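You operate a simulated robot arm through the tools that you are given. There is no shell and no other tool. Be economical: measure what you need, move in short steps, check, and stop when the job is done.

You are at the controls of a simulated robot arm. One attempt, no reset.

Task
Press the paper pile down, squash the pear carton, add it and shut the lid.

It is judged by the outcome, as a careful person would: the job done as asked, and still so three seconds after it is handed in. It fails if anything else is knocked over, pushed out of place, dropped, spilled or broken. A push-on lid holds only when it is set on centred and level and pressed home; a screw cap is set on level and turned clockwise until tight.

Robot
A 6-joint arm with a two-finger parallel gripper, fixed in place. Base frame: the origin is at the foot of the arm, x ahead of it, y to its left, z up. Units: mm, degrees, N and s.
Its first joint turns from -66.0 to 66.0 degrees. Payload 2.9 kg.
The TCP is the grasp point between the finger pads, 30 mm short of the fingertips. In the tool frame z runs along the fingers and y along their closing line. The gripper opens to 110 mm. The fingers are 20 mm wide and 10 mm thick; the gripper's body (48 by 112 mm) begins 55 mm behind the TCP.
Orientation is told as [roll, pitch, yaw] about the base's x, y, z axes, in that order, counted from this pose: with the fingers straight down and closing along the base's y, the tool's x points along the base's -x, its y along +y and its z along -z.

Tools
- The arm moves only by the tool apply_moves. Its argument "increments" is a list that holds one entry, the list of rows, each a list of 7 numbers: the finger opening in mm, from 0 to 110, then the shift along the tool's x, y, z in mm, then the turn, a rotation vector about the tool's x, y, z in degrees. In form: [[[hand, dx, dy, dz, wx, wy, wz], ...]]. A call has 1 to 20 rows; each row is the pose to reach, as a shift and turn from the pose commanded when the call began, along the tool's axes at that moment. Rows are played at 5 a second. More than 50 mm and 8.6 degrees between two rows, or a gripper value outside its range, and nothing of the call is played. A pose out of reach is approached as far as the arm can. The call stops where the force on the tool passes 40 N (or 10 N more than at its start, if that is more) or the arm is blocked; 0.2 s more then pass. The fingers move at their own pace (about 108 mm/s each) and stop on an object; they squeeze with about 31 N. The grip force told is the motor's: it shows also when the fingers shut on nothing. Time passes only in rows, and 0.2 s behind the last, so rows that repeat a pose let the fingers close. It gives the time, the measured TCP pose, the force on the tool (base axes), the opening and the grip force at its end, in the units of the frame above (readings bear some noise).
- Cameras (640 x 400 px; columns grow to the right, rows downward): "scene" is fixed at [71.1, 427.2, 1384.4]; the picture's right is [-0.84, -0.55, 0.00], its down [-0.32, 0.49, -0.81] and it looks along [0.45, -0.68, -0.58] (base axes); focal length 369 px, centre (320, 200). "wrist" rides on the gripper at [-36, 0, -57] in the tool frame; the picture's right is [0.00, -1.00, 0.00], its down [0.97, 0.00, -0.24] and it looks along [0.24, 0.00, 0.97] (tool axes); focal length 218 px, centre (320, 200). There is no depth. A picture from a camera that has moved, and an enlarged one, comes with that camera's place and axes in the base frame and with its lens.
- grab_frame(camera): a new picture of that camera. It takes no simulated time.
- enlarge(camera, box): a new picture of the part [left, top, right, bottom] of that camera's present view, enlarged. It takes no simulated time.
- finish_job(): hands the job in; it is judged then, once.

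Work in short steps. Places have to be worked out from the pictures, the camera data and where the tool is seen: move nearer, look again, correct. Check each grasp and each placing, and mend what went wrong. You have 120 turns and 84 pictures in all, those below and enlarged ones among them. Open the gripper and draw the arm clear of the work before you hand the job in, unless the task says otherwise; then end with one line.

The tools are called after "Request:" by a JSON object that holds its "fn" and its "kwargs". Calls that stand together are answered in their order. apply_moves: Moves the arm, as the interface text tells. Its arguments: {"type":"object","properties":{"increments":{"type":"array"}},"required":["increments"]} The other tools are called the same way: grab_frame (camera) takes a picture; enlarge (camera, box) takes an enlarged picture of a part of a camera's view; finish_job () hands the job in.

At the start:

```text
time: 0.0
position: [408.8, -259.3, 992.3]
tcp_rot: [0.1, 0.0, 0.0]
wrist_force: [0.0, -0.4, -0.5]
width: 109.7
finger_force: 0.1
```

scene: 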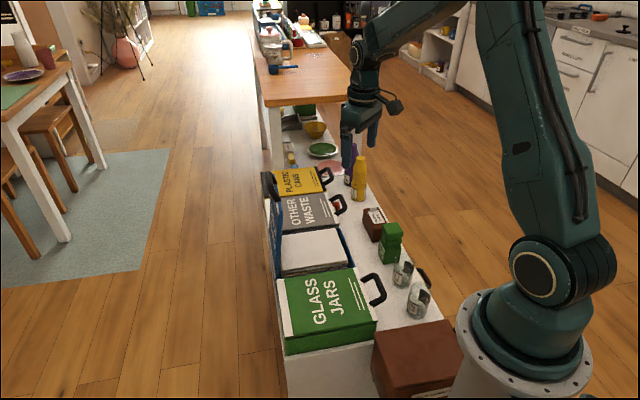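
wrist: 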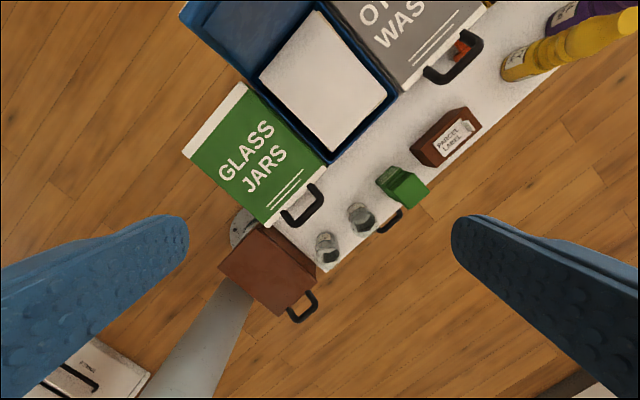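

I'll look closer at the bins and the small items before moving.

Request:
{"fn": "enlarge", "kwargs": {"camera": "scene", "box": [250, 150, 450, 275]}}

Request:
{"fn": "enlarge", "kwargs": {"camera": "scene", "box": [260, 240, 460, 365]}}

Request:
{"fn": "enlarge", "kwargs": {"camera": "wrist", "box": [180, 0, 500, 200]}}

```text
3.20 times, centred on (350, 212) of scene
camera zoom: at [71.1, 427.2, 1384.4], right [-0.84, -0.55, 0.0], down [-0.32, 0.49, -0.81], along [0.45, -0.68, -0.58], focal length 1181 px, centre (224, 160)
```

zoom: 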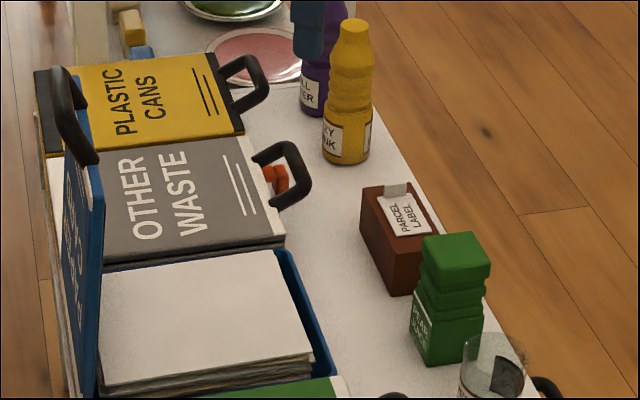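

```text
3.20 times, centred on (360, 302) of scene
camera zoom: at [71.1, 427.2, 1384.4], right [-0.84, -0.55, 0.0], down [-0.32, 0.49, -0.81], along [0.45, -0.68, -0.58], focal length 1181 px, centre (192, -128)
```

zoom: 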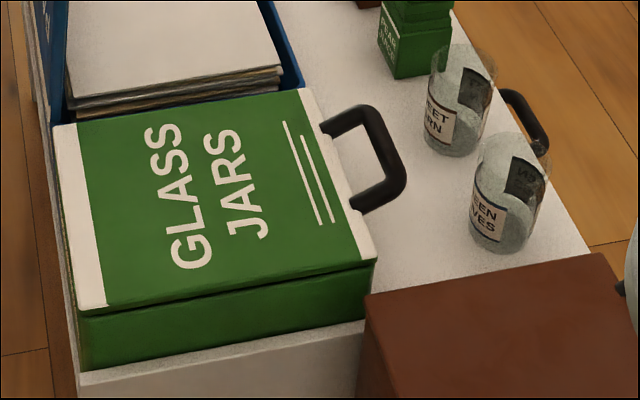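

```text
2.00 times, centred on (340, 100) of wrist
camera zoom: at [443.8, -259.9, 1049.9], right [0.0, -1.0, 0.0], down [-0.97, 0.0, 0.24], along [-0.24, 0.0, -0.97], focal length 436 px, centre (280, 400)
```

zoom: 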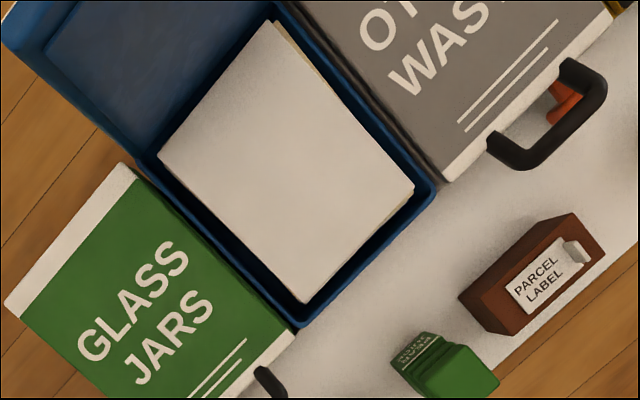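

Triangulating from both pictures, the row of boxes runs at 45° (direction about (0.71,-0.71)). The paper top is near (553,-268,~600), and the green carton is near (369,-415) with its top at about z 655. I'll yaw the tool 45° to line up with the row and move over it for a better view.

Request:
{"fn": "apply_moves", "kwargs": {"increments": [[[110, -13, -10, 0, 0, 0, -7.5], [110, -26, -20, 0, 0, 0, -15], [110, -39, -30, 0, 0, 0, -22.5], [110, -52, -40, 0, 0, 0, -30], [110, -66, -50, 0, 0, 0, -37.5], [110, -79, -59, 0, 0, 0, -45], [110, -79, -59, 0, 0, 0, -45]]]}}

Request:
{"fn": "grab_frame", "kwargs": {"camera": "wrist"}}

Request:
{"fn": "enlarge", "kwargs": {"camera": "scene", "box": [360, 200, 440, 270]}}

```text
time: 1.6
position: [487.0, -319.6, 992.9]
tcp_rot: [-0.1, 0.0, 45.1]
wrist_force: [-0.2, 0.9, -0.1]
width: 110.0
finger_force: 0.2
```

```text
78 pictures are left
camera wrist: at [511.9, -294.4, 1049.8], right [0.71, -0.71, 0.0], down [-0.69, -0.69, 0.24], along [-0.17, -0.17, -0.97], focal length 218 px, centre (320, 200)
```

wrist: 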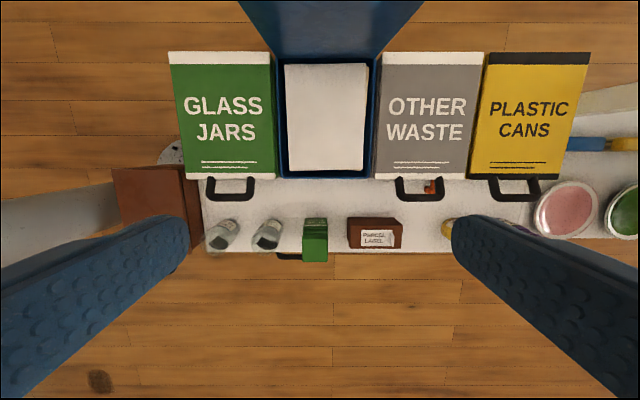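

```text
5.71 times, centred on (400, 235) of scene
camera zoom: at [71.1, 427.2, 1384.4], right [-0.84, -0.55, 0.0], down [-0.32, 0.49, -0.81], along [0.45, -0.68, -0.58], focal length 2109 px, centre (-137, 0)
```

zoom: 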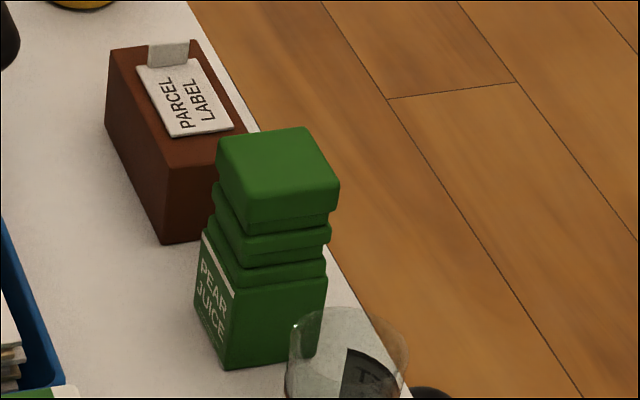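

The view is now square with the row. I place the paper centre at about R=582, c=-207 (R along the row, c across it toward the handles). The carton labelled PEAR JUICE is at R=560, c=42 with its top at 653 and the counter at about 532. The paper bin's hinged lid stands vertical at c≈-310. I go above the paper, fingers half open.

Request:
{"fn": "apply_moves", "kwargs": {"increments": [[[60, -20, -3, 40, 0, 0, 0], [60, -40, -6, 80, 0, 0, 0], [60, -60, -9, 120, 0, 0, 0], [60, -80, -11, 165, 0, 0, 0], [60, -88, -12, 210, 0, 0, 0], [60, -88, -12, 250, 0, 0, 0], [60, -88, -12, 250, 0, 0, 0]]]}}

Request:
{"fn": "grab_frame", "kwargs": {"camera": "wrist"}}

Request:
{"fn": "grab_frame", "kwargs": {"camera": "scene"}}

```text
time: 3.2
position: [556.5, -263.4, 742.6]
tcp_rot: [0.0, -0.1, 45.0]
wrist_force: [0.9, 0.4, 0.5]
width: 60.2
finger_force: 0.0
```

```text
76 pictures are left
camera wrist: at [582.0, -238.8, 798.4], right [0.71, -0.71, 0.0], down [-0.69, -0.69, 0.24], along [-0.17, -0.17, -0.97], focal length 218 px, centre (320, 200)
```

wrist: 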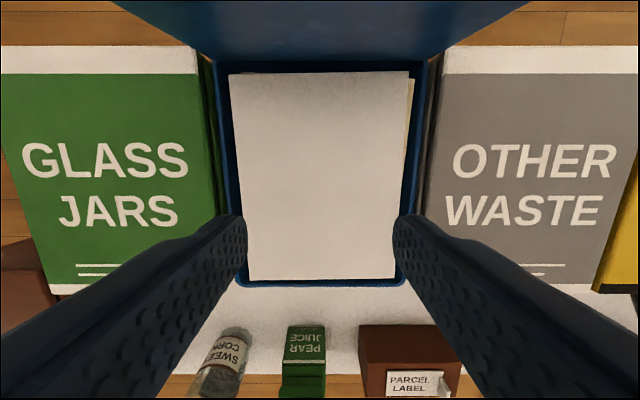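

```text
75 pictures are left
```

scene: 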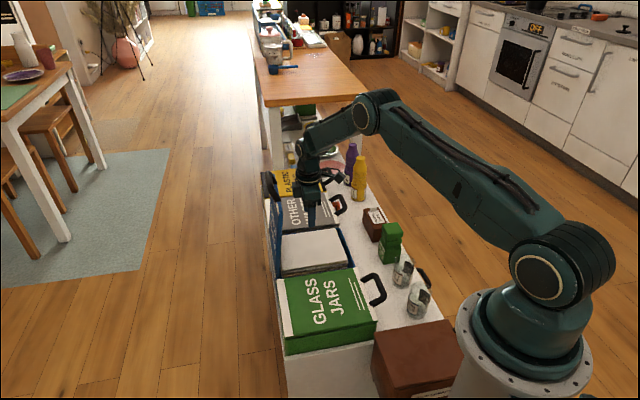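

TCP is right over the pile centre (R≈580, c≈-207). I descend to just above it, then press slowly.

Request:
{"fn": "apply_moves", "kwargs": {"increments": [[[60, 1, 0, 30, 0, 0, 0], [60, 1, 0, 60, 0, 0, 0], [60, 1, 0, 85, 0, 0, 0], [60, 1, 0, 90, 0, 0, 0], [60, 1, 0, 95, 0, 0, 0], [60, 1, 0, 100, 0, 0, 0], [60, 1, 0, 104, 0, 0, 0], [60, 1, 0, 108, 0, 0, 0], [60, 1, 0, 112, 0, 0, 0], [60, 1, 0, 116, 0, 0, 0], [60, 1, 0, 120, 0, 0, 0], [60, 1, 0, 124, 0, 0, 0], [60, 1, 0, 128, 0, 0, 0], [60, 1, 0, 132, 0, 0, 0], [60, 1, 0, 136, 0, 0, 0], [60, 1, 0, 140, 0, 0, 0]]]}}

```text
time: 6.6
position: [556.7, -264.2, 602.2]
tcp_rot: [0.0, -0.1, 45.0]
wrist_force: [0.6, -2.5, 4.5]
width: 59.2
finger_force: 0.1
```

A light contact force (4.5 N) shows with the tips at about z 572. I keep pressing.

Request:
{"fn": "apply_moves", "kwargs": {"increments": [[[60, 0, 0, 3, 0, 0, 0], [60, 0, 0, 6, 0, 0, 0], [60, 0, 0, 9, 0, 0, 0], [60, 0, 0, 12, 0, 0, 0], [60, 0, 0, 15, 0, 0, 0], [60, 0, 0, 18, 0, 0, 0], [60, 0, 0, 21, 0, 0, 0], [60, 0, 0, 24, 0, 0, 0], [60, 0, 0, 27, 0, 0, 0], [60, 0, 0, 30, 0, 0, 0]]]}}

Request:
{"fn": "grab_frame", "kwargs": {"camera": "wrist"}}

```text
time: 8.8
position: [556.0, -265.5, 572.9]
tcp_rot: [0.1, -0.1, 45.1]
wrist_force: [0.3, 2.0, 4.1]
width: 59.6
finger_force: 0.0
```

```text
74 pictures are left
camera wrist: at [582.2, -239.6, 629.7], right [0.71, -0.71, 0.0], down [-0.69, -0.69, 0.24], along [-0.17, -0.17, -0.97], focal length 218 px, centre (320, 200)
```

wrist: 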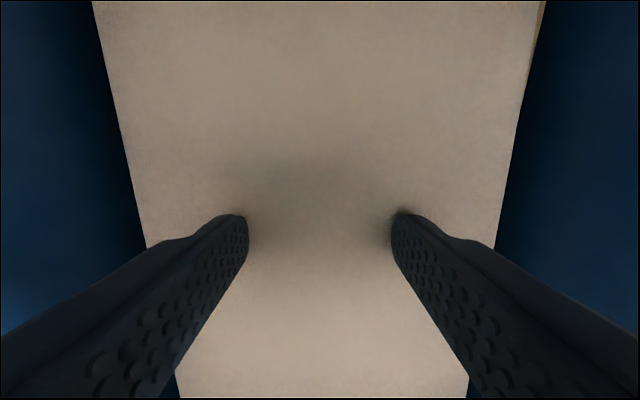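

The pile is giving way and moving down smoothly, with tips at about z 543. I continue until it resists.

Request:
{"fn": "apply_moves", "kwargs": {"increments": [[[60, 0, 0, 3, 0, 0, 0], [60, 0, 0, 6, 0, 0, 0], [60, 0, 0, 9, 0, 0, 0], [60, 0, 0, 12, 0, 0, 0], [60, 0, 0, 15, 0, 0, 0], [60, 0, 0, 18, 0, 0, 0], [60, 0, 0, 21, 0, 0, 0], [60, 0, 0, 24, 0, 0, 0], [60, 0, 0, 27, 0, 0, 0], [60, 0, 0, 30, 0, 0, 0]]]}}

Request:
{"fn": "grab_frame", "kwargs": {"camera": "scene"}}

```text
time: 11.0
position: [552.6, -263.5, 558.0]
tcp_rot: [0.0, -0.1, 45.1]
wrist_force: [5.1, -1.5, 4.8]
width: 57.7
finger_force: 0.0
out of reach, approached as far as the arm can: row 5, 6, 7, 8, 9, 10
```

```text
73 pictures are left
```

scene: 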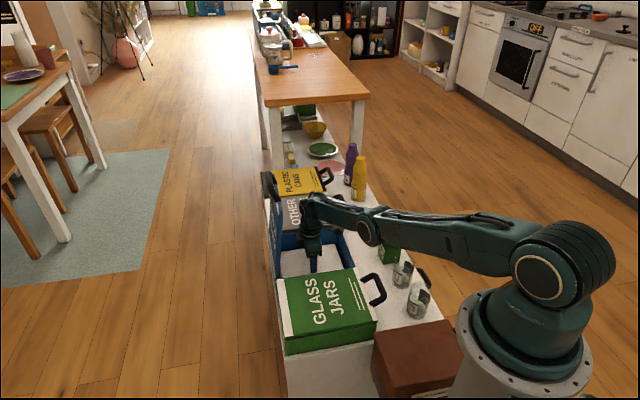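

The arm ran out of reach at tips z≈528, with the pile pushed about 70 mm down. I lift off and check whether it stays there.

Request:
{"fn": "apply_moves", "kwargs": {"increments": [[[60, 0, 0, -25, 0, 0, 0], [60, 0, 0, -50, 0, 0, 0], [60, 0, 0, -90, 0, 0, 0], [60, 0, 0, -130, 0, 0, 0], [60, 0, 0, -170, 0, 0, 0], [60, 0, 0, -200, 0, 0, 0]]]}}

Request:
{"fn": "grab_frame", "kwargs": {"camera": "wrist"}}

Request:
{"fn": "enlarge", "kwargs": {"camera": "scene", "box": [250, 210, 390, 300]}}

```text
time: 12.4
position: [551.9, -261.5, 755.9]
tcp_rot: [0.0, 0.0, 45.0]
wrist_force: [-0.3, 0.1, 0.4]
width: 59.8
finger_force: 0.1
out of reach, approached as far as the arm can: row 1, 2, 3
```

```text
72 pictures are left
camera wrist: at [576.9, -236.7, 813.7], right [0.71, -0.71, 0.0], down [-0.69, -0.69, 0.24], along [-0.17, -0.17, -0.97], focal length 218 px, centre (320, 200)
```

wrist: 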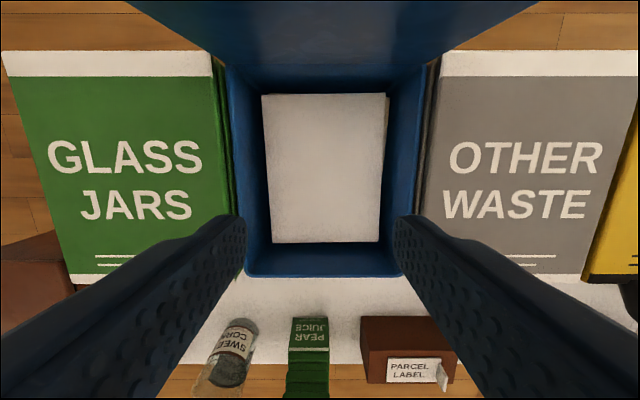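

```text
4.44 times, centred on (320, 255) of scene
camera zoom: at [71.1, 427.2, 1384.4], right [-0.84, -0.55, 0.0], down [-0.32, 0.49, -0.81], along [0.45, -0.68, -0.58], focal length 1640 px, centre (320, -44)
```

zoom: 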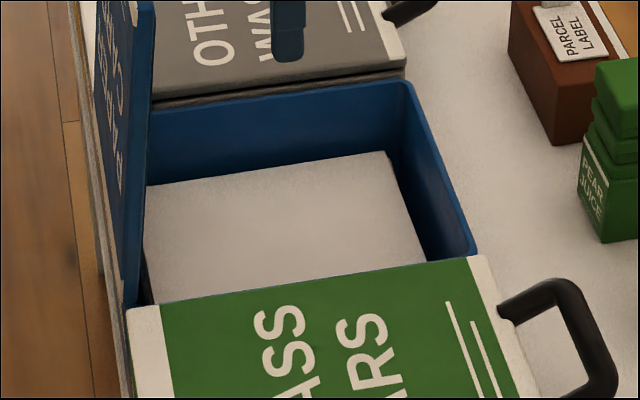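

The pile stays down (top ≈ z 535, about 60 mm below the rim). Next I move over the pear carton.

Request:
{"fn": "apply_moves", "kwargs": {"increments": [[[40, 45, 3, 0, 0, 0, 0], [15, 90, 6, 0, 0, 0, 0], [15, 135, 9, 0, 0, 0, 0], [15, 180, 12, 0, 0, 0, 0], [15, 220, 15, 0, 0, 0, 0], [15, 247, 15, 0, 0, 0, 0], [15, 247, 15, 0, 0, 0, 0]]]}}

Request:
{"fn": "grab_frame", "kwargs": {"camera": "wrist"}}

Request:
{"fn": "enlarge", "kwargs": {"camera": "scene", "box": [340, 180, 460, 255]}}

```text
time: 14.0
position: [365.4, -429.6, 756.8]
tcp_rot: [0.0, -0.1, 45.0]
wrist_force: [0.1, 0.0, -0.4]
width: 15.0
finger_force: 0.0
```

```text
70 pictures are left
camera wrist: at [390.5, -403.8, 813.8], right [0.71, -0.71, 0.0], down [-0.69, -0.69, 0.24], along [-0.17, -0.17, -0.97], focal length 218 px, centre (320, 200)
```

wrist: 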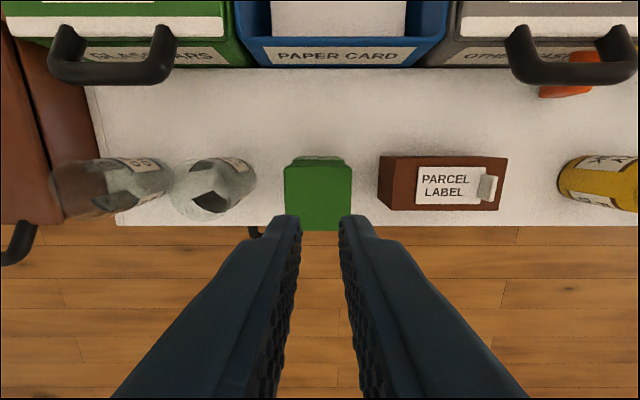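

```text
5.33 times, centred on (400, 218) of scene
camera zoom: at [71.1, 427.2, 1384.4], right [-0.84, -0.55, 0.0], down [-0.32, 0.49, -0.81], along [0.45, -0.68, -0.58], focal length 1968 px, centre (-107, 107)
```

zoom: 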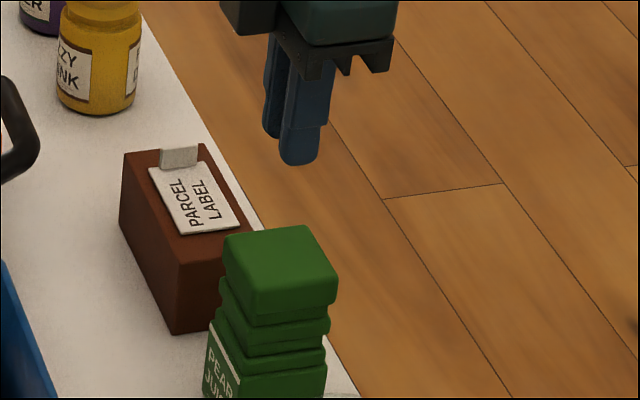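

The carton top is centred at R≈560, c≈49 (about 50 mm square) and the TCP is within 4 mm of that. I correct, go down and press on it slowly.

Request:
{"fn": "apply_moves", "kwargs": {"increments": [[[15, 4, 1.5, 30, 0, 0, 0], [15, 4, 1.5, 60, 0, 0, 0], [15, 4, 1.5, 66, 0, 0, 0], [15, 4, 1.5, 70, 0, 0, 0], [15, 4, 1.5, 74, 0, 0, 0], [15, 4, 1.5, 78, 0, 0, 0], [15, 4, 1.5, 82, 0, 0, 0], [15, 4, 1.5, 86, 0, 0, 0], [15, 4, 1.5, 90, 0, 0, 0]]]}}

Request:
{"fn": "enlarge", "kwargs": {"camera": "scene", "box": [340, 190, 460, 265]}}

```text
time: 16.0
position: [363.2, -429.0, 665.1]
tcp_rot: [-0.1, -0.1, 45.0]
wrist_force: [-0.7, -0.8, 3.3]
width: 15.4
finger_force: 0.8
```

```text
5.33 times, centred on (400, 228) of scene
camera zoom: at [71.0, 427.2, 1384.4], right [-0.84, -0.55, 0.0], down [-0.32, 0.49, -0.81], along [0.45, -0.68, -0.58], focal length 1968 px, centre (-107, 53)
```

zoom: 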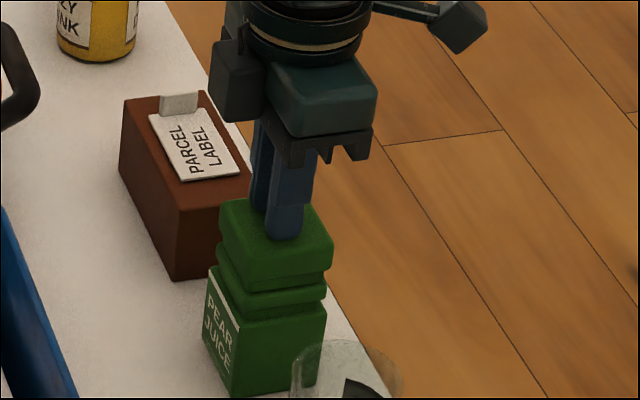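

Fingers sit centred on the carton top and it is starting to fold. I keep pressing down.

Request:
{"fn": "apply_moves", "kwargs": {"increments": [[[15, 0, 0, 4, 0, 0, 0], [15, 0, 0, 8, 0, 0, 0], [15, 0, 0, 12, 0, 0, 0], [15, 0, 0, 16, 0, 0, 0], [15, 0, 0, 20, 0, 0, 0], [15, 0, 0, 24, 0, 0, 0], [15, 0, 0, 28, 0, 0, 0], [15, 0, 0, 32, 0, 0, 0], [15, 0, 0, 36, 0, 0, 0], [15, 0, 0, 40, 0, 0, 0]]]}}

Request:
{"fn": "enlarge", "kwargs": {"camera": "scene", "box": [340, 190, 460, 265]}}

```text
time: 18.2
position: [361.9, -428.1, 625.0]
tcp_rot: [0.1, -0.1, 44.9]
wrist_force: [0.0, -0.9, 2.4]
width: 15.7
finger_force: 0.3
```

```text
5.33 times, centred on (400, 228) of scene
camera zoom: at [71.1, 427.2, 1384.4], right [-0.84, -0.55, 0.0], down [-0.32, 0.49, -0.81], along [0.45, -0.68, -0.58], focal length 1968 px, centre (-107, 53)
```

zoom: 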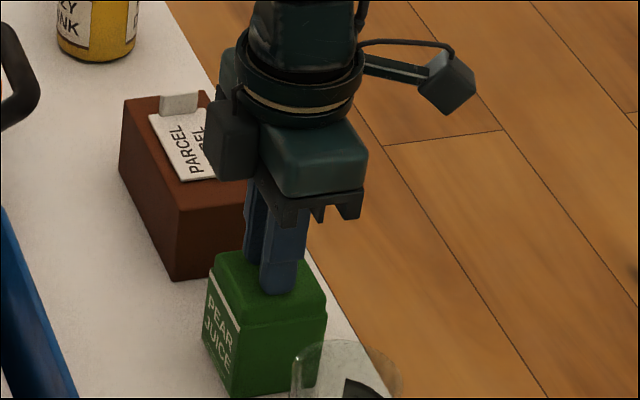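

Tips are at z 595 and the bellows are nearly closed. I press on until it resists.

Request:
{"fn": "apply_moves", "kwargs": {"increments": [[[15, 0, 0, 3, 0, 0, 0], [15, 0, 0, 6, 0, 0, 0], [15, 0, 0, 9, 0, 0, 0], [15, 0, 0, 12, 0, 0, 0], [15, 0, 0, 15, 0, 0, 0], [15, 0, 0, 18, 0, 0, 0], [15, 0, 0, 21, 0, 0, 0], [15, 0, 0, 24, 0, 0, 0]]]}}

Request:
{"fn": "enlarge", "kwargs": {"camera": "scene", "box": [340, 190, 460, 265]}}

```text
time: 19.1
position: [362.4, -429.3, 618.7]
tcp_rot: [0.3, -0.2, 45.0]
wrist_force: [-4.1, 4.5, 14.4]
width: 15.5
finger_force: 0.4
stopped in row 4: the force on the tool passed its limit (the readings are from after the stop); the commanded pose is now the measured one
```

```text
5.33 times, centred on (400, 228) of scene
camera zoom: at [70.8, 427.4, 1384.3], right [-0.84, -0.55, 0.0], down [-0.32, 0.49, -0.81], along [0.45, -0.68, -0.58], focal length 1968 px, centre (-107, 53)
```

zoom: 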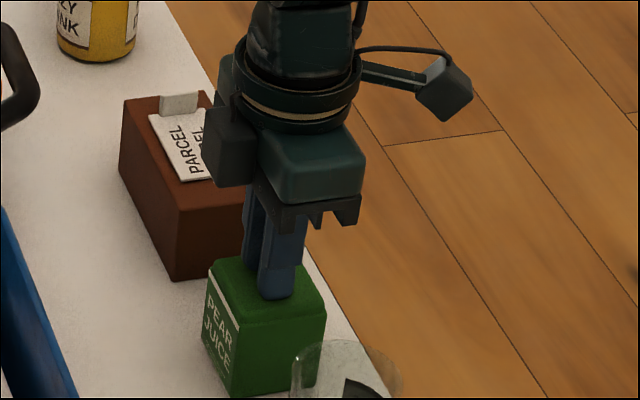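

A firm stop at 40 N, with the carton about 57 mm tall. I lift off and check that it stays squashed.

Request:
{"fn": "apply_moves", "kwargs": {"increments": [[[15, 0, 0, -20, 0, 0, 0], [30, 0, 0, -50, 0, 0, 0], [75, 0, 0, -80, 0, 0, 0], [75, 0, 0, -80, 0, 0, 0]]]}}

Request:
{"fn": "grab_frame", "kwargs": {"camera": "wrist"}}

Request:
{"fn": "enlarge", "kwargs": {"camera": "scene", "box": [320, 205, 440, 280]}}

```text
time: 20.1
position: [362.0, -430.4, 697.4]
tcp_rot: [0.1, -0.1, 45.0]
wrist_force: [0.2, 0.5, 0.3]
width: 74.8
finger_force: 0.2
```

```text
65 pictures are left
camera wrist: at [386.7, -404.8, 754.7], right [0.71, -0.71, 0.0], down [-0.69, -0.69, 0.24], along [-0.17, -0.17, -0.97], focal length 218 px, centre (320, 200)
```

wrist: 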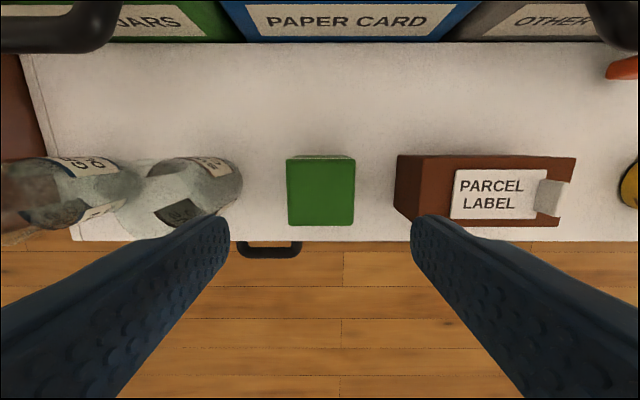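

```text
5.33 times, centred on (380, 242) of scene
camera zoom: at [71.1, 427.2, 1384.4], right [-0.84, -0.55, 0.0], down [-0.32, 0.49, -0.81], along [0.45, -0.68, -0.58], focal length 1968 px, centre (0, -27)
```

zoom: 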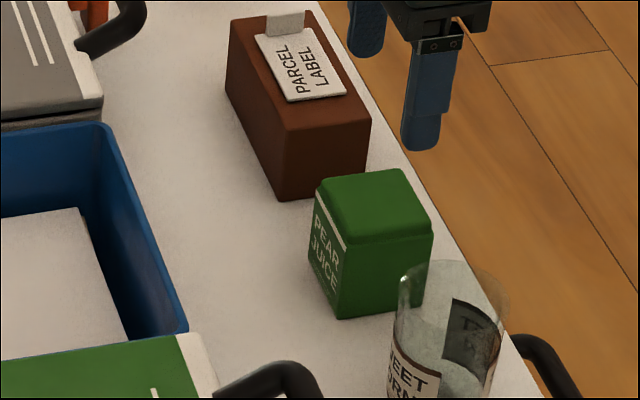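

The squash held. The carton top is centred at R≈560, c≈48, directly under the TCP, and about 54 mm wide. I lower to TCP z≈580 with a 70 mm opening, which clears the parcel and the glass, then close.

Request:
{"fn": "apply_moves", "kwargs": {"increments": [[[70, 0, 0, 30, 0, 0, 0], [70, 0, 0, 60, 0, 0, 0], [70, 0, 0, 85, 0, 0, 0], [70, 0, 0, 105, 0, 0, 0], [70, 0, 0, 117, 0, 0, 0], [70, 0, 0, 117, 0, 0, 0]]]}}

Request:
{"fn": "enlarge", "kwargs": {"camera": "scene", "box": [320, 205, 440, 280]}}

```text
time: 21.5
position: [361.8, -429.5, 580.8]
tcp_rot: [0.2, -0.3, 45.0]
wrist_force: [0.3, 0.7, 0.2]
width: 69.8
finger_force: 0.0
```

```text
5.33 times, centred on (380, 242) of scene
camera zoom: at [71.1, 427.2, 1384.4], right [-0.84, -0.55, 0.0], down [-0.32, 0.49, -0.81], along [0.45, -0.68, -0.58], focal length 1968 px, centre (0, -27)
```

zoom: 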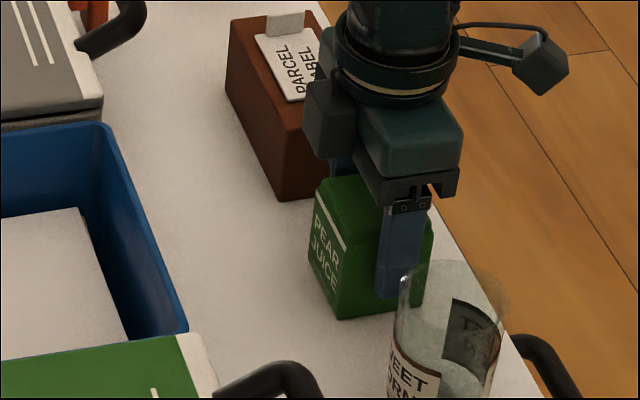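

Fingers straddle the carton without touching the neighbours. I close and lift.

Request:
{"fn": "apply_moves", "kwargs": {"increments": [[[30, 0, 0, 0, 0, 0, 0], [30, 0, 0, 0, 0, 0, 0], [30, 0, 0, 0, 0, 0, 0], [30, 0, 0, -5, 0, 0, 0], [30, 0, 0, -20, 0, 0, 0], [30, 0, 0, -50, 0, 0, 0], [30, 0, 0, -95, 0, 0, 0], [30, 0, 0, -135, 0, 0, 0]]]}}

Request:
{"fn": "grab_frame", "kwargs": {"camera": "wrist"}}

Request:
{"fn": "grab_frame", "kwargs": {"camera": "scene"}}

```text
time: 23.3
position: [362.2, -426.1, 716.3]
tcp_rot: [0.2, -0.1, 45.0]
wrist_force: [-0.4, -0.3, 0.7]
width: 29.8
finger_force: 0.1
```

```text
62 pictures are left
camera wrist: at [387.7, -402.5, 773.0], right [0.71, -0.71, 0.0], down [-0.69, -0.69, 0.24], along [-0.17, -0.17, -0.97], focal length 218 px, centre (320, 200)
```

wrist: 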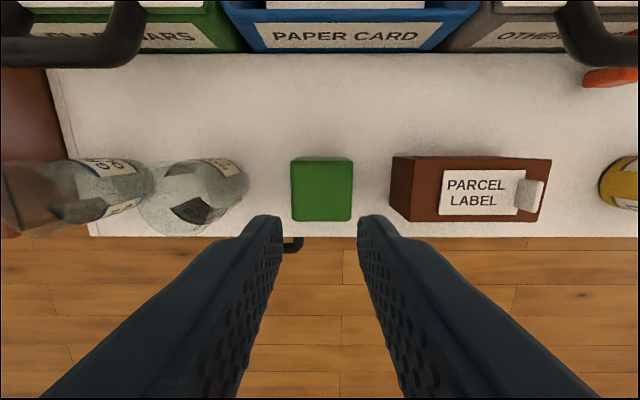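

```text
61 pictures are left
```

scene: 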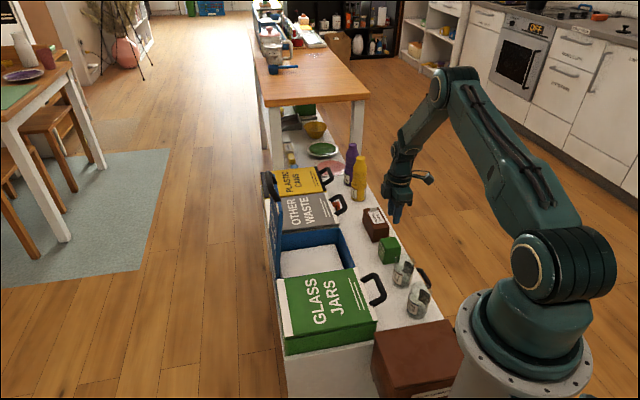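

The fingers came up empty (29.8 mm) and the carton is still standing in place. I redo the grasp a bit deeper and check the width and grip before lifting.

Request:
{"fn": "apply_moves", "kwargs": {"increments": [[[70, 0, 0, 0, 0, 0, 0], [70, 0, 0, 10, 0, 0, 0], [70, 0, 0, 50, 0, 0, 0], [70, 0, 0, 90, 0, 0, 0], [70, 0, 0, 125, 0, 0, 0], [70, 0, 0, 144, 0, 0, 0], [70, 0, 0, 144, 0, 0, 0], [45, 0, 0, 144, 0, 0, 0], [45, 0, 0, 144, 0, 0, 0], [45, 0, 0, 144, 0, 0, 0], [45, 0, 0, 144, 0, 0, 0]]]}}

Request:
{"fn": "grab_frame", "kwargs": {"camera": "wrist"}}

Request:
{"fn": "enlarge", "kwargs": {"camera": "scene", "box": [320, 205, 440, 280]}}

```text
time: 25.7
position: [363.9, -428.4, 572.7]
tcp_rot: [0.1, -0.1, 45.0]
wrist_force: [-0.3, -0.1, 0.9]
width: 55.2
finger_force: 30.4
```

```text
60 pictures are left
camera wrist: at [388.1, -403.2, 629.1], right [0.71, -0.71, 0.0], down [-0.69, -0.69, 0.24], along [-0.17, -0.17, -0.97], focal length 218 px, centre (320, 200)
```

wrist: 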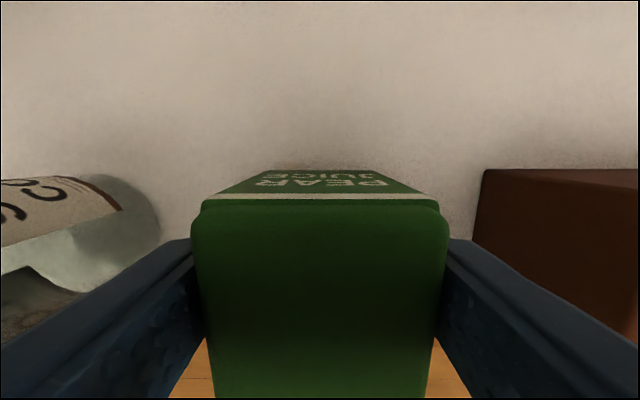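

```text
5.33 times, centred on (380, 242) of scene
camera zoom: at [71.1, 427.2, 1384.4], right [-0.84, -0.55, 0.0], down [-0.32, 0.49, -0.81], along [0.45, -0.68, -0.58], focal length 1968 px, centre (0, -27)
```

zoom: 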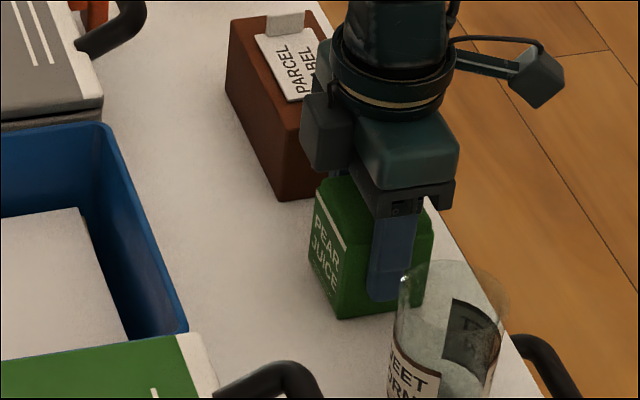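

Gripped at 55 mm with 30 N. I lift slowly and check for slipping.

Request:
{"fn": "apply_moves", "kwargs": {"increments": [[[30, 0, 0, 0, 0, 0, 0], [30, 0, 0, -2, 0, 0, 0], [30, 0, 0, -4, 0, 0, 0], [30, 0, 0, -7, 0, 0, 0], [30, 0, 0, -10, 0, 0, 0]]]}}

Request:
{"fn": "grab_frame", "kwargs": {"camera": "wrist"}}

Request:
{"fn": "enlarge", "kwargs": {"camera": "scene", "box": [320, 205, 440, 280]}}

```text
time: 26.9
position: [362.6, -428.5, 582.4]
tcp_rot: [0.2, -0.1, 45.0]
wrist_force: [-0.1, -1.1, -1.4]
width: 55.5
finger_force: 31.2
```

```text
58 pictures are left
camera wrist: at [387.1, -403.8, 639.2], right [0.71, -0.71, 0.0], down [-0.69, -0.69, 0.24], along [-0.17, -0.17, -0.97], focal length 218 px, centre (320, 200)
```

wrist: 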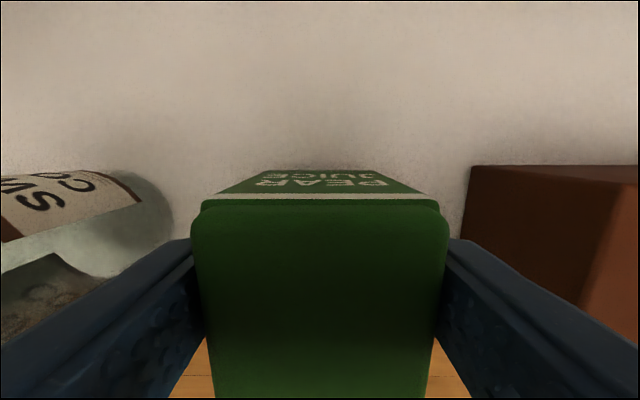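

```text
5.33 times, centred on (380, 242) of scene
camera zoom: at [71.1, 427.2, 1384.4], right [-0.84, -0.55, 0.0], down [-0.32, 0.49, -0.81], along [0.45, -0.68, -0.58], focal length 1968 px, centre (0, -27)
```

zoom: 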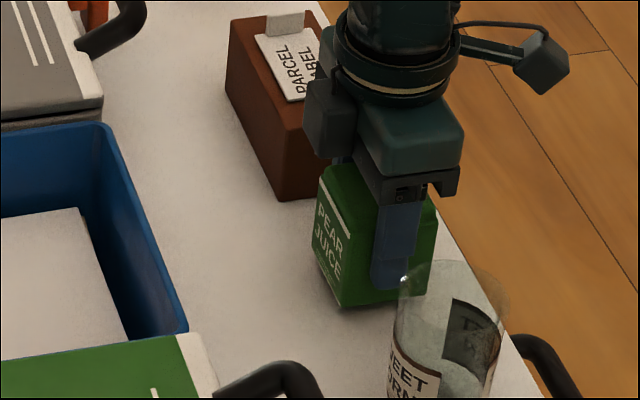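

The carton lifts with the fingers without slipping. I raise it well above the rims and carry it across over the paper bin.

Request:
{"fn": "apply_moves", "kwargs": {"increments": [[[30, 0, 0, -15, 0, 0, 0], [30, 0, 0, -35, 0, 0, 0], [30, 0, 0, -60, 0, 0, 0], [30, 0, 0, -90, 0, 0, 0], [30, 0, 0, -110, 0, 0, 0], [30, -20, -2, -120, 0, 0, 0], [30, -45, -4, -120, 0, 0, 0], [30, -75, -6, -120, 0, 0, 0], [30, -105, -8, -120, 0, 0, 0], [30, -135, -10, -120, 0, 0, 0], [30, -165, -13, -120, 0, 0, 0], [30, -195, -16, -120, 0, 0, 0], [30, -222, -18, -120, 0, 0, 0], [30, -242, -20, -120, 0, 0, 0], [30, -252, -20, -120, 0, 0, 0], [30, -252, -20, -120, 0, 0, 0]]]}}

Request:
{"fn": "grab_frame", "kwargs": {"camera": "wrist"}}

Request:
{"fn": "enlarge", "kwargs": {"camera": "scene", "box": [250, 165, 410, 265]}}

```text
time: 30.3
position: [554.8, -265.0, 704.6]
tcp_rot: [0.3, -0.1, 45.1]
wrist_force: [-0.1, -0.8, -0.4]
width: 55.3
finger_force: 31.1
```

```text
56 pictures are left
camera wrist: at [580.1, -240.0, 760.2], right [0.71, -0.71, 0.0], down [-0.69, -0.69, 0.24], along [-0.17, -0.17, -0.97], focal length 218 px, centre (320, 200)
```

wrist: 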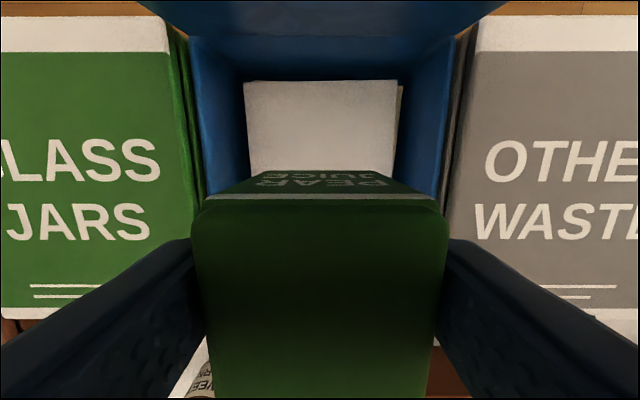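

```text
4.00 times, centred on (330, 215) of scene
camera zoom: at [71.1, 427.2, 1384.4], right [-0.84, -0.55, 0.0], down [-0.32, 0.49, -0.81], along [0.45, -0.68, -0.58], focal length 1476 px, centre (280, 140)
```

zoom: 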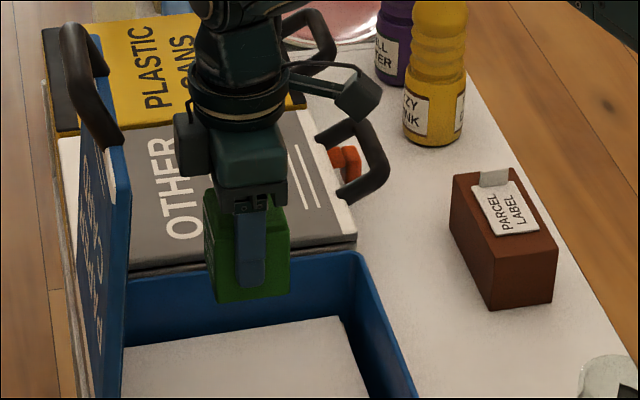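

The carton is secure over the bin. The pile top measures about z 527, so I lower slowly until the carton touches it (TCP ≈ 568).

Request:
{"fn": "apply_moves", "kwargs": {"increments": [[[30, -1, -3, 30, 0, 0, 0], [30, -1, -3, 60, 0, 0, 0], [30, -1, -3, 90, 0, 0, 0], [30, -1, -3, 110, 0, 0, 0], [30, -1, -3, 120, 0, 0, 0], [30, -1, -3, 126, 0, 0, 0], [30, -1, -3, 130, 0, 0, 0], [30, -1, -3, 133, 0, 0, 0], [30, -1, -3, 136, 0, 0, 0], [30, -1, -3, 138, 0, 0, 0]]]}}

Request:
{"fn": "enlarge", "kwargs": {"camera": "scene", "box": [250, 195, 390, 283]}}

```text
time: 32.5
position: [555.2, -267.1, 566.0]
tcp_rot: [0.1, -0.1, 45.1]
wrist_force: [2.3, -0.9, 4.9]
width: 55.4
finger_force: 31.3
```

```text
4.55 times, centred on (320, 239) of scene
camera zoom: at [71.0, 427.2, 1384.4], right [-0.84, -0.55, 0.0], down [-0.32, 0.49, -0.81], along [0.45, -0.68, -0.58], focal length 1677 px, centre (320, 23)
```

zoom: 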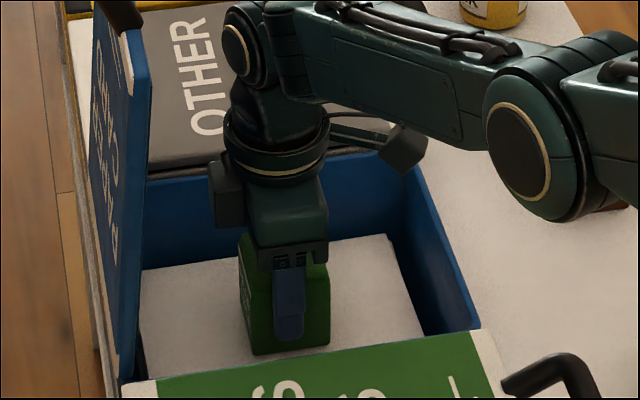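

The carton rests on the pile (contact 4.9 N). I release it, go straight up and look.

Request:
{"fn": "apply_moves", "kwargs": {"increments": [[[78, 0, 0, 0, 0, 0, 0], [78, 0, 0, 0, 0, 0, 0], [78, 0, 0, -20, 0, 0, 0], [78, 0, 0, -50, 0, 0, 0], [78, 0, 0, -90, 0, 0, 0], [78, 0, 0, -130, 0, 0, 0], [78, 0, 0, -130, 0, 0, 0]]]}}

Request:
{"fn": "grab_frame", "kwargs": {"camera": "wrist"}}

Request:
{"fn": "enlarge", "kwargs": {"camera": "scene", "box": [250, 195, 390, 283]}}

```text
time: 34.1
position: [555.8, -267.7, 693.9]
tcp_rot: [0.1, -0.1, 45.1]
wrist_force: [0.5, 0.0, 0.7]
width: 78.1
finger_force: 0.1
out of reach, approached as far as the arm can: row 3
```

```text
53 pictures are left
camera wrist: at [581.7, -242.3, 751.0], right [0.71, -0.71, 0.0], down [-0.69, -0.69, 0.24], along [-0.17, -0.17, -0.97], focal length 218 px, centre (320, 200)
```

wrist: 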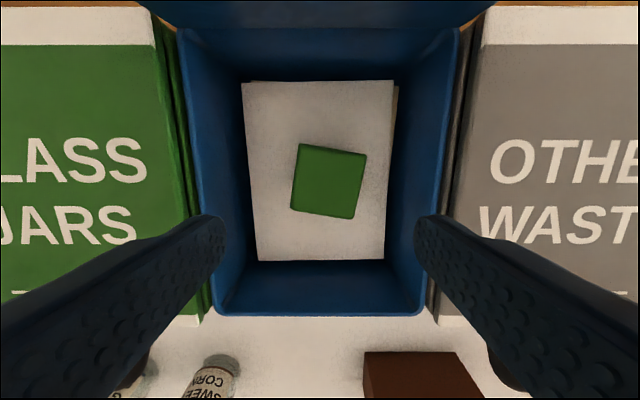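

```text
4.55 times, centred on (320, 239) of scene
camera zoom: at [71.1, 427.2, 1384.4], right [-0.84, -0.55, 0.0], down [-0.32, 0.49, -0.81], along [0.45, -0.68, -0.58], focal length 1677 px, centre (320, 23)
```

zoom: 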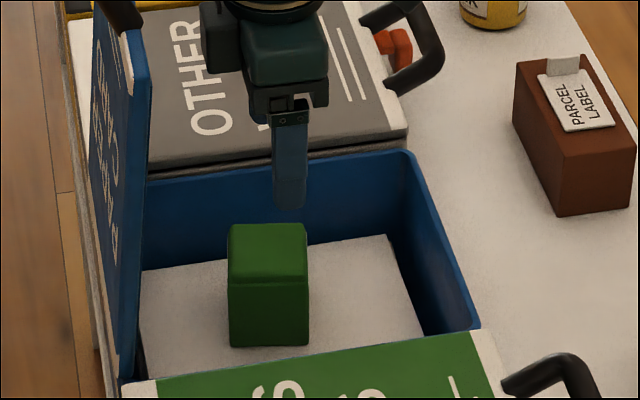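

The carton stands on the pile near the centre, with its top about level with the rim. To leave clearance for the lid, I press it further down with the fingertips, centred on it.

Request:
{"fn": "apply_moves", "kwargs": {"increments": [[[40, -11, -7, 10, 0, 0, 0], [15, -11, -7, 30, 0, 0, 0], [15, -11, -7, 55, 0, 0, 0], [15, -11, -7, 68, 0, 0, 0], [15, -11, -7, 73, 0, 0, 0], [15, -11, -7, 77, 0, 0, 0], [15, -11, -7, 81, 0, 0, 0], [15, -11, -7, 84, 0, 0, 0], [15, -11, -7, 87, 0, 0, 0], [15, -11, -7, 90, 0, 0, 0], [15, -11, -7, 93, 0, 0, 0], [15, -11, -7, 96, 0, 0, 0], [15, -11, -7, 99, 0, 0, 0], [15, -11, -7, 102, 0, 0, 0]]]}}

Request:
{"fn": "enlarge", "kwargs": {"camera": "scene", "box": [250, 195, 390, 283]}}

```text
time: 36.6
position: [574.9, -265.4, 607.4]
tcp_rot: [-0.2, -0.1, 45.0]
wrist_force: [0.0, -0.5, 7.9]
width: 15.1
finger_force: 0.0
stopped in row 12: the force on the tool passed its limit (the readings are from after the stop); the commanded pose is now the measured one
```

```text
4.55 times, centred on (320, 239) of scene
camera zoom: at [70.9, 427.2, 1384.4], right [-0.84, -0.55, 0.0], down [-0.32, 0.49, -0.81], along [0.45, -0.68, -0.58], focal length 1677 px, centre (320, 23)
```

zoom: 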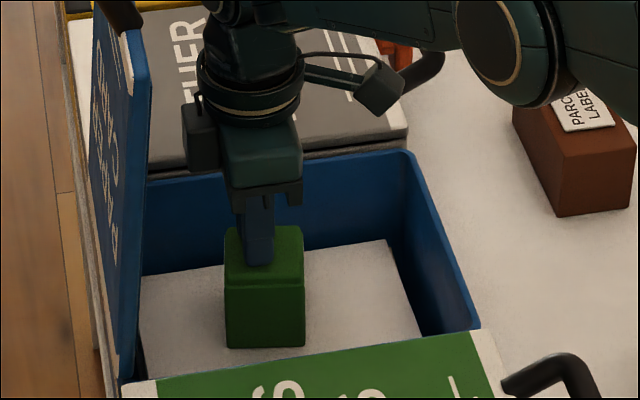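

A hard stop: the pile is fully down and the carton top sits at z≈577, roughly 12 mm below the rim. I rise above the lid height and look at the open lid's top edge and handle.

Request:
{"fn": "apply_moves", "kwargs": {"increments": [[[15, 0, 0, -40, 0, 0, 0], [15, 0, 0, -85, 0, 0, 0], [15, 0, 0, -130, 0, 0, 0], [15, 0, 0, -175, 0, 0, 0], [15, 0, 0, -220, 0, 0, 0], [15, 0, 0, -265, 0, 0, 0], [15, 0, 0, -305, 0, 0, 0], [15, -20, 0, -345, 0, 0, 0], [15, -45, 0, -345, 0, 0, 0], [15, -45, 0, -345, 0, 0, 0]]]}}

Request:
{"fn": "grab_frame", "kwargs": {"camera": "wrist"}}

Request:
{"fn": "enlarge", "kwargs": {"camera": "scene", "box": [230, 140, 390, 300]}}

```text
time: 38.8
position: [605.1, -232.8, 951.7]
tcp_rot: [0.0, -0.2, 45.0]
wrist_force: [1.2, -0.4, -0.2]
width: 15.2
finger_force: 0.1
```

```text
50 pictures are left
camera wrist: at [629.2, -207.4, 1008.7], right [0.71, -0.71, 0.0], down [-0.69, -0.69, 0.24], along [-0.17, -0.17, -0.97], focal length 218 px, centre (320, 200)
```

wrist: 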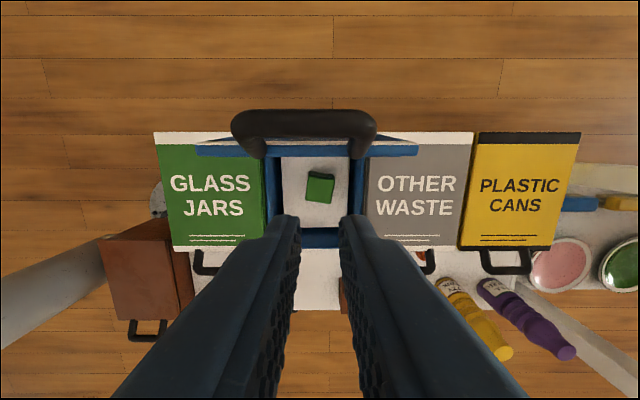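

```text
2.50 times, centred on (310, 220) of scene
camera zoom: at [71.1, 427.2, 1384.4], right [-0.84, -0.55, 0.0], down [-0.32, 0.49, -0.81], along [0.45, -0.68, -0.58], focal length 923 px, centre (345, 150)
```

zoom: 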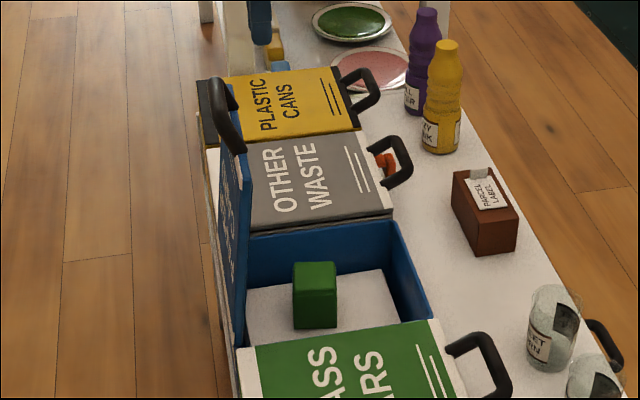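

The handle bar is at R≈582, c≈-314, z≈850, with the lid's top edge at about z 815. I'll go out beyond it at height, closed fingers, to get behind the lid and check reach.

Request:
{"fn": "apply_moves", "kwargs": {"increments": [[[0, -30, 5, 0, 0, 0, 0], [0, -60, 10, 0, 0, 0, 0], [0, -90, 10, 0, 0, 0, 0], [0, -90, 10, 0, 0, 0, 0]]]}}

Request:
{"fn": "grab_frame", "kwargs": {"camera": "wrist"}}

```text
time: 39.8
position: [656.4, -161.8, 951.4]
tcp_rot: [-0.1, -0.1, 44.9]
wrist_force: [1.4, 0.2, -0.2]
width: 0.0
finger_force: 30.9
out of reach, approached as far as the arm can: row 3, 4
```

```text
48 pictures are left
camera wrist: at [682.1, -136.2, 1008.1], right [0.71, -0.71, 0.0], down [-0.69, -0.69, 0.24], along [-0.17, -0.17, -0.97], focal length 218 px, centre (320, 200)
```

wrist: 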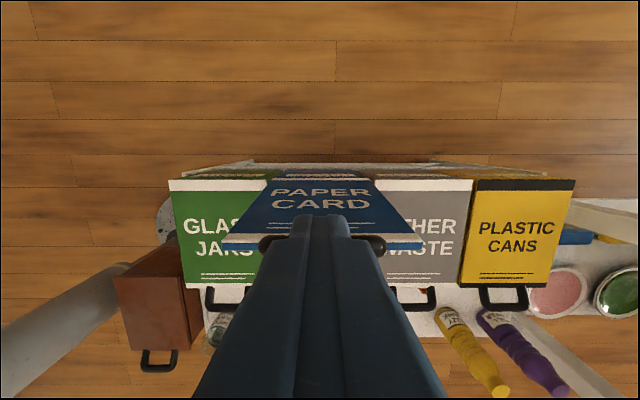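

The TCP is now behind the lid (c≈-350). I lower the closed fingers behind the handle to TCP z≈838.

Request:
{"fn": "apply_moves", "kwargs": {"increments": [[[0, 0, 0, 30, 0, 0, 0], [0, 0, 0, 60, 0, 0, 0], [0, 0, 0, 90, 0, 0, 0], [0, 0, 0, 113, 0, 0, 0], [0, 0, 0, 113, 0, 0, 0]]]}}

Request:
{"fn": "enlarge", "kwargs": {"camera": "scene", "box": [230, 140, 390, 300]}}

Request:
{"fn": "grab_frame", "kwargs": {"camera": "wrist"}}

```text
time: 41.0
position: [657.9, -160.4, 838.1]
tcp_rot: [-0.1, -0.1, 45.0]
wrist_force: [0.6, 0.2, -0.3]
width: 0.3
finger_force: 30.9
```

```text
2.50 times, centred on (310, 220) of scene
camera zoom: at [71.1, 427.2, 1384.4], right [-0.84, -0.55, 0.0], down [-0.32, 0.49, -0.81], along [0.45, -0.68, -0.58], focal length 923 px, centre (345, 150)
```

zoom: 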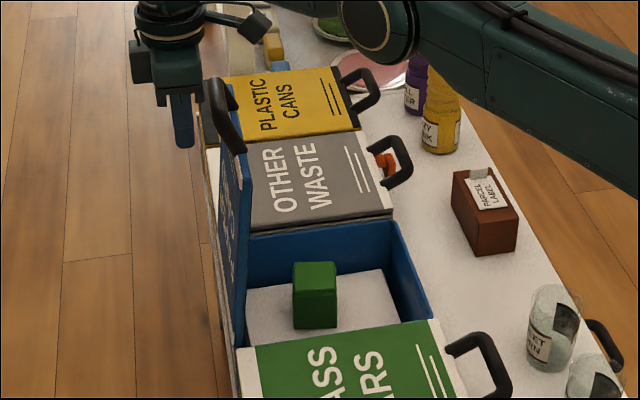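

```text
46 pictures are left
camera wrist: at [683.2, -135.9, 895.4], right [0.71, -0.71, 0.0], down [-0.69, -0.69, 0.24], along [-0.17, -0.17, -0.97], focal length 218 px, centre (320, 200)
```

wrist: 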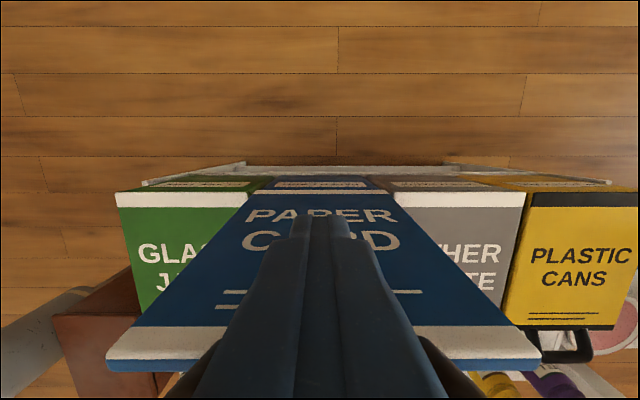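

Fingers are behind the lid, clear of it. I push gently toward the handle side, following the lid's arc, and check how it behaves.

Request:
{"fn": "apply_moves", "kwargs": {"increments": [[[0, 12, 0, 1, 0, 0, 0], [0, 22, 0, 3, 0, 0, 0], [0, 30, 0, 4, 0, 0, 0], [0, 38, 0, 6, 0, 0, 0], [0, 46, 0, 9, 0, 0, 0], [0, 54, 0, 12, 0, 0, 0], [0, 62, 0, 15, 0, 0, 0], [0, 70, 0, 17, 0, 0, 0]]]}}

Request:
{"fn": "enlarge", "kwargs": {"camera": "scene", "box": [230, 140, 390, 300]}}

```text
time: 42.8
position: [606.5, -210.2, 820.4]
tcp_rot: [0.0, -0.2, 45.0]
wrist_force: [0.2, -0.2, -0.6]
width: 0.0
finger_force: 31.4
```

```text
2.50 times, centred on (310, 220) of scene
camera zoom: at [71.1, 427.2, 1384.4], right [-0.84, -0.55, 0.0], down [-0.32, 0.49, -0.81], along [0.45, -0.68, -0.58], focal length 923 px, centre (345, 150)
```

zoom: 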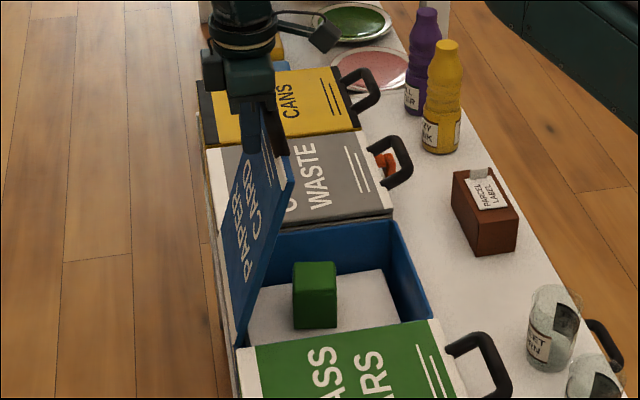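

The lid tilts forward and follows the fingers calmly. I continue along the arc to about 50°.

Request:
{"fn": "apply_moves", "kwargs": {"increments": [[[0, 13, 0, 3, 0, 0, 0], [0, 26, 0, 7, 0, 0, 0], [0, 42, 0, 14, 0, 0, 0], [0, 58, 0, 22, 0, 0, 0], [0, 73, 0, 32, 0, 0, 0], [0, 87, 0, 42, 0, 0, 0], [0, 99, 0, 54, 0, 0, 0], [0, 111, 0, 66, 0, 0, 0]]]}}

Request:
{"fn": "enlarge", "kwargs": {"camera": "scene", "box": [230, 140, 390, 300]}}

```text
time: 44.6
position: [528.4, -289.9, 754.1]
tcp_rot: [-0.1, -0.2, 44.8]
wrist_force: [0.8, -0.3, 0.4]
width: 0.0
finger_force: 30.9
```

```text
2.50 times, centred on (310, 220) of scene
camera zoom: at [71.1, 427.2, 1384.4], right [-0.84, -0.55, 0.0], down [-0.32, 0.49, -0.81], along [0.45, -0.68, -0.58], focal length 923 px, centre (345, 150)
```

zoom: 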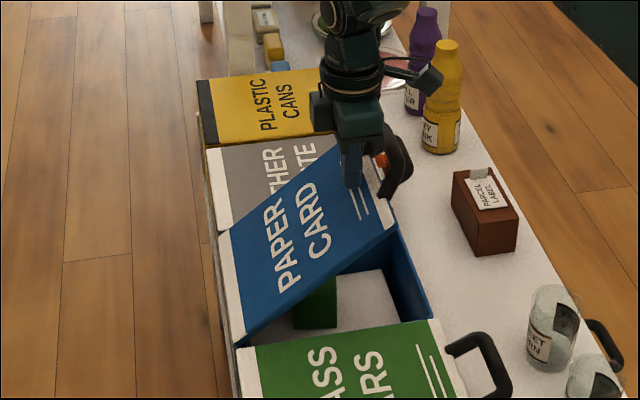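

Going well. I continue down to about 80°.

Request:
{"fn": "apply_moves", "kwargs": {"increments": [[[0, 10, 0, 14, 0, 0, 0], [0, 20, 0, 29, 0, 0, 0], [0, 28, 0, 45, 0, 0, 0], [0, 35, 0, 61, 0, 0, 0], [0, 40, 0, 77, 0, 0, 0], [0, 44, 0, 94, 0, 0, 0]]]}}

Request:
{"fn": "enlarge", "kwargs": {"camera": "scene", "box": [230, 140, 390, 300]}}

```text
time: 46.0
position: [498.8, -320.4, 658.3]
tcp_rot: [-0.1, -0.2, 45.1]
wrist_force: [0.3, 0.7, -0.1]
width: 0.1
finger_force: 30.7
```

```text
2.50 times, centred on (310, 220) of scene
camera zoom: at [71.1, 427.2, 1384.4], right [-0.84, -0.55, 0.0], down [-0.32, 0.49, -0.81], along [0.45, -0.68, -0.58], focal length 923 px, centre (345, 150)
```

zoom: 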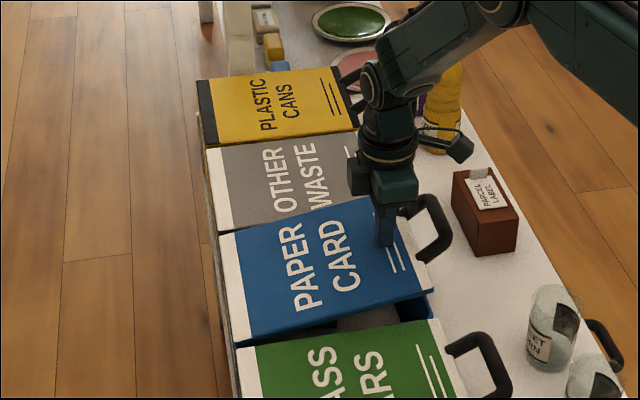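

Nearly down. I press the lid home slowly near its front edge.

Request:
{"fn": "apply_moves", "kwargs": {"increments": [[[0, 2, 0, 10, 0, 0, 0], [0, 3, 0, 18, 0, 0, 0], [0, 3, 0, 24, 0, 0, 0], [0, 3, 0, 29, 0, 0, 0], [0, 3, 0, 33, 0, 0, 0], [0, 3, 0, 37, 0, 0, 0], [0, 3, 0, 40, 0, 0, 0], [0, 3, 0, 43, 0, 0, 0], [0, 3, 0, 46, 0, 0, 0], [0, 3, 0, 49, 0, 0, 0]]]}}

Request:
{"fn": "enlarge", "kwargs": {"camera": "scene", "box": [230, 140, 390, 300]}}

```text
time: 47.7
position: [496.8, -323.0, 622.9]
tcp_rot: [0.1, -0.2, 44.9]
wrist_force: [-6.4, 3.9, 12.6]
width: 0.2
finger_force: 30.8
stopped in row 8: the force on the tool passed its limit (the readings are from after the stop); the commanded pose is now the measured one
```

```text
2.50 times, centred on (310, 220) of scene
camera zoom: at [70.8, 427.4, 1384.4], right [-0.84, -0.55, 0.0], down [-0.32, 0.49, -0.81], along [0.45, -0.68, -0.58], focal length 923 px, centre (345, 150)
```

zoom: 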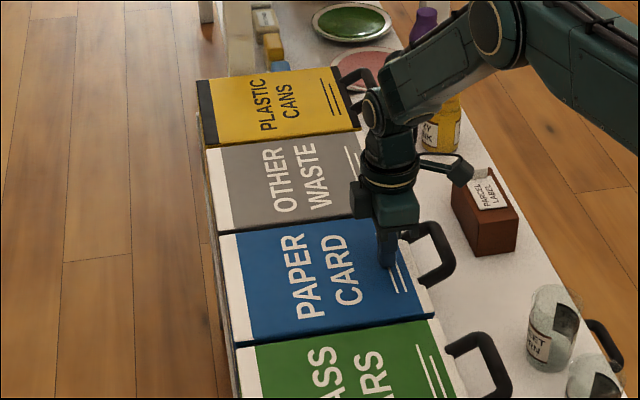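

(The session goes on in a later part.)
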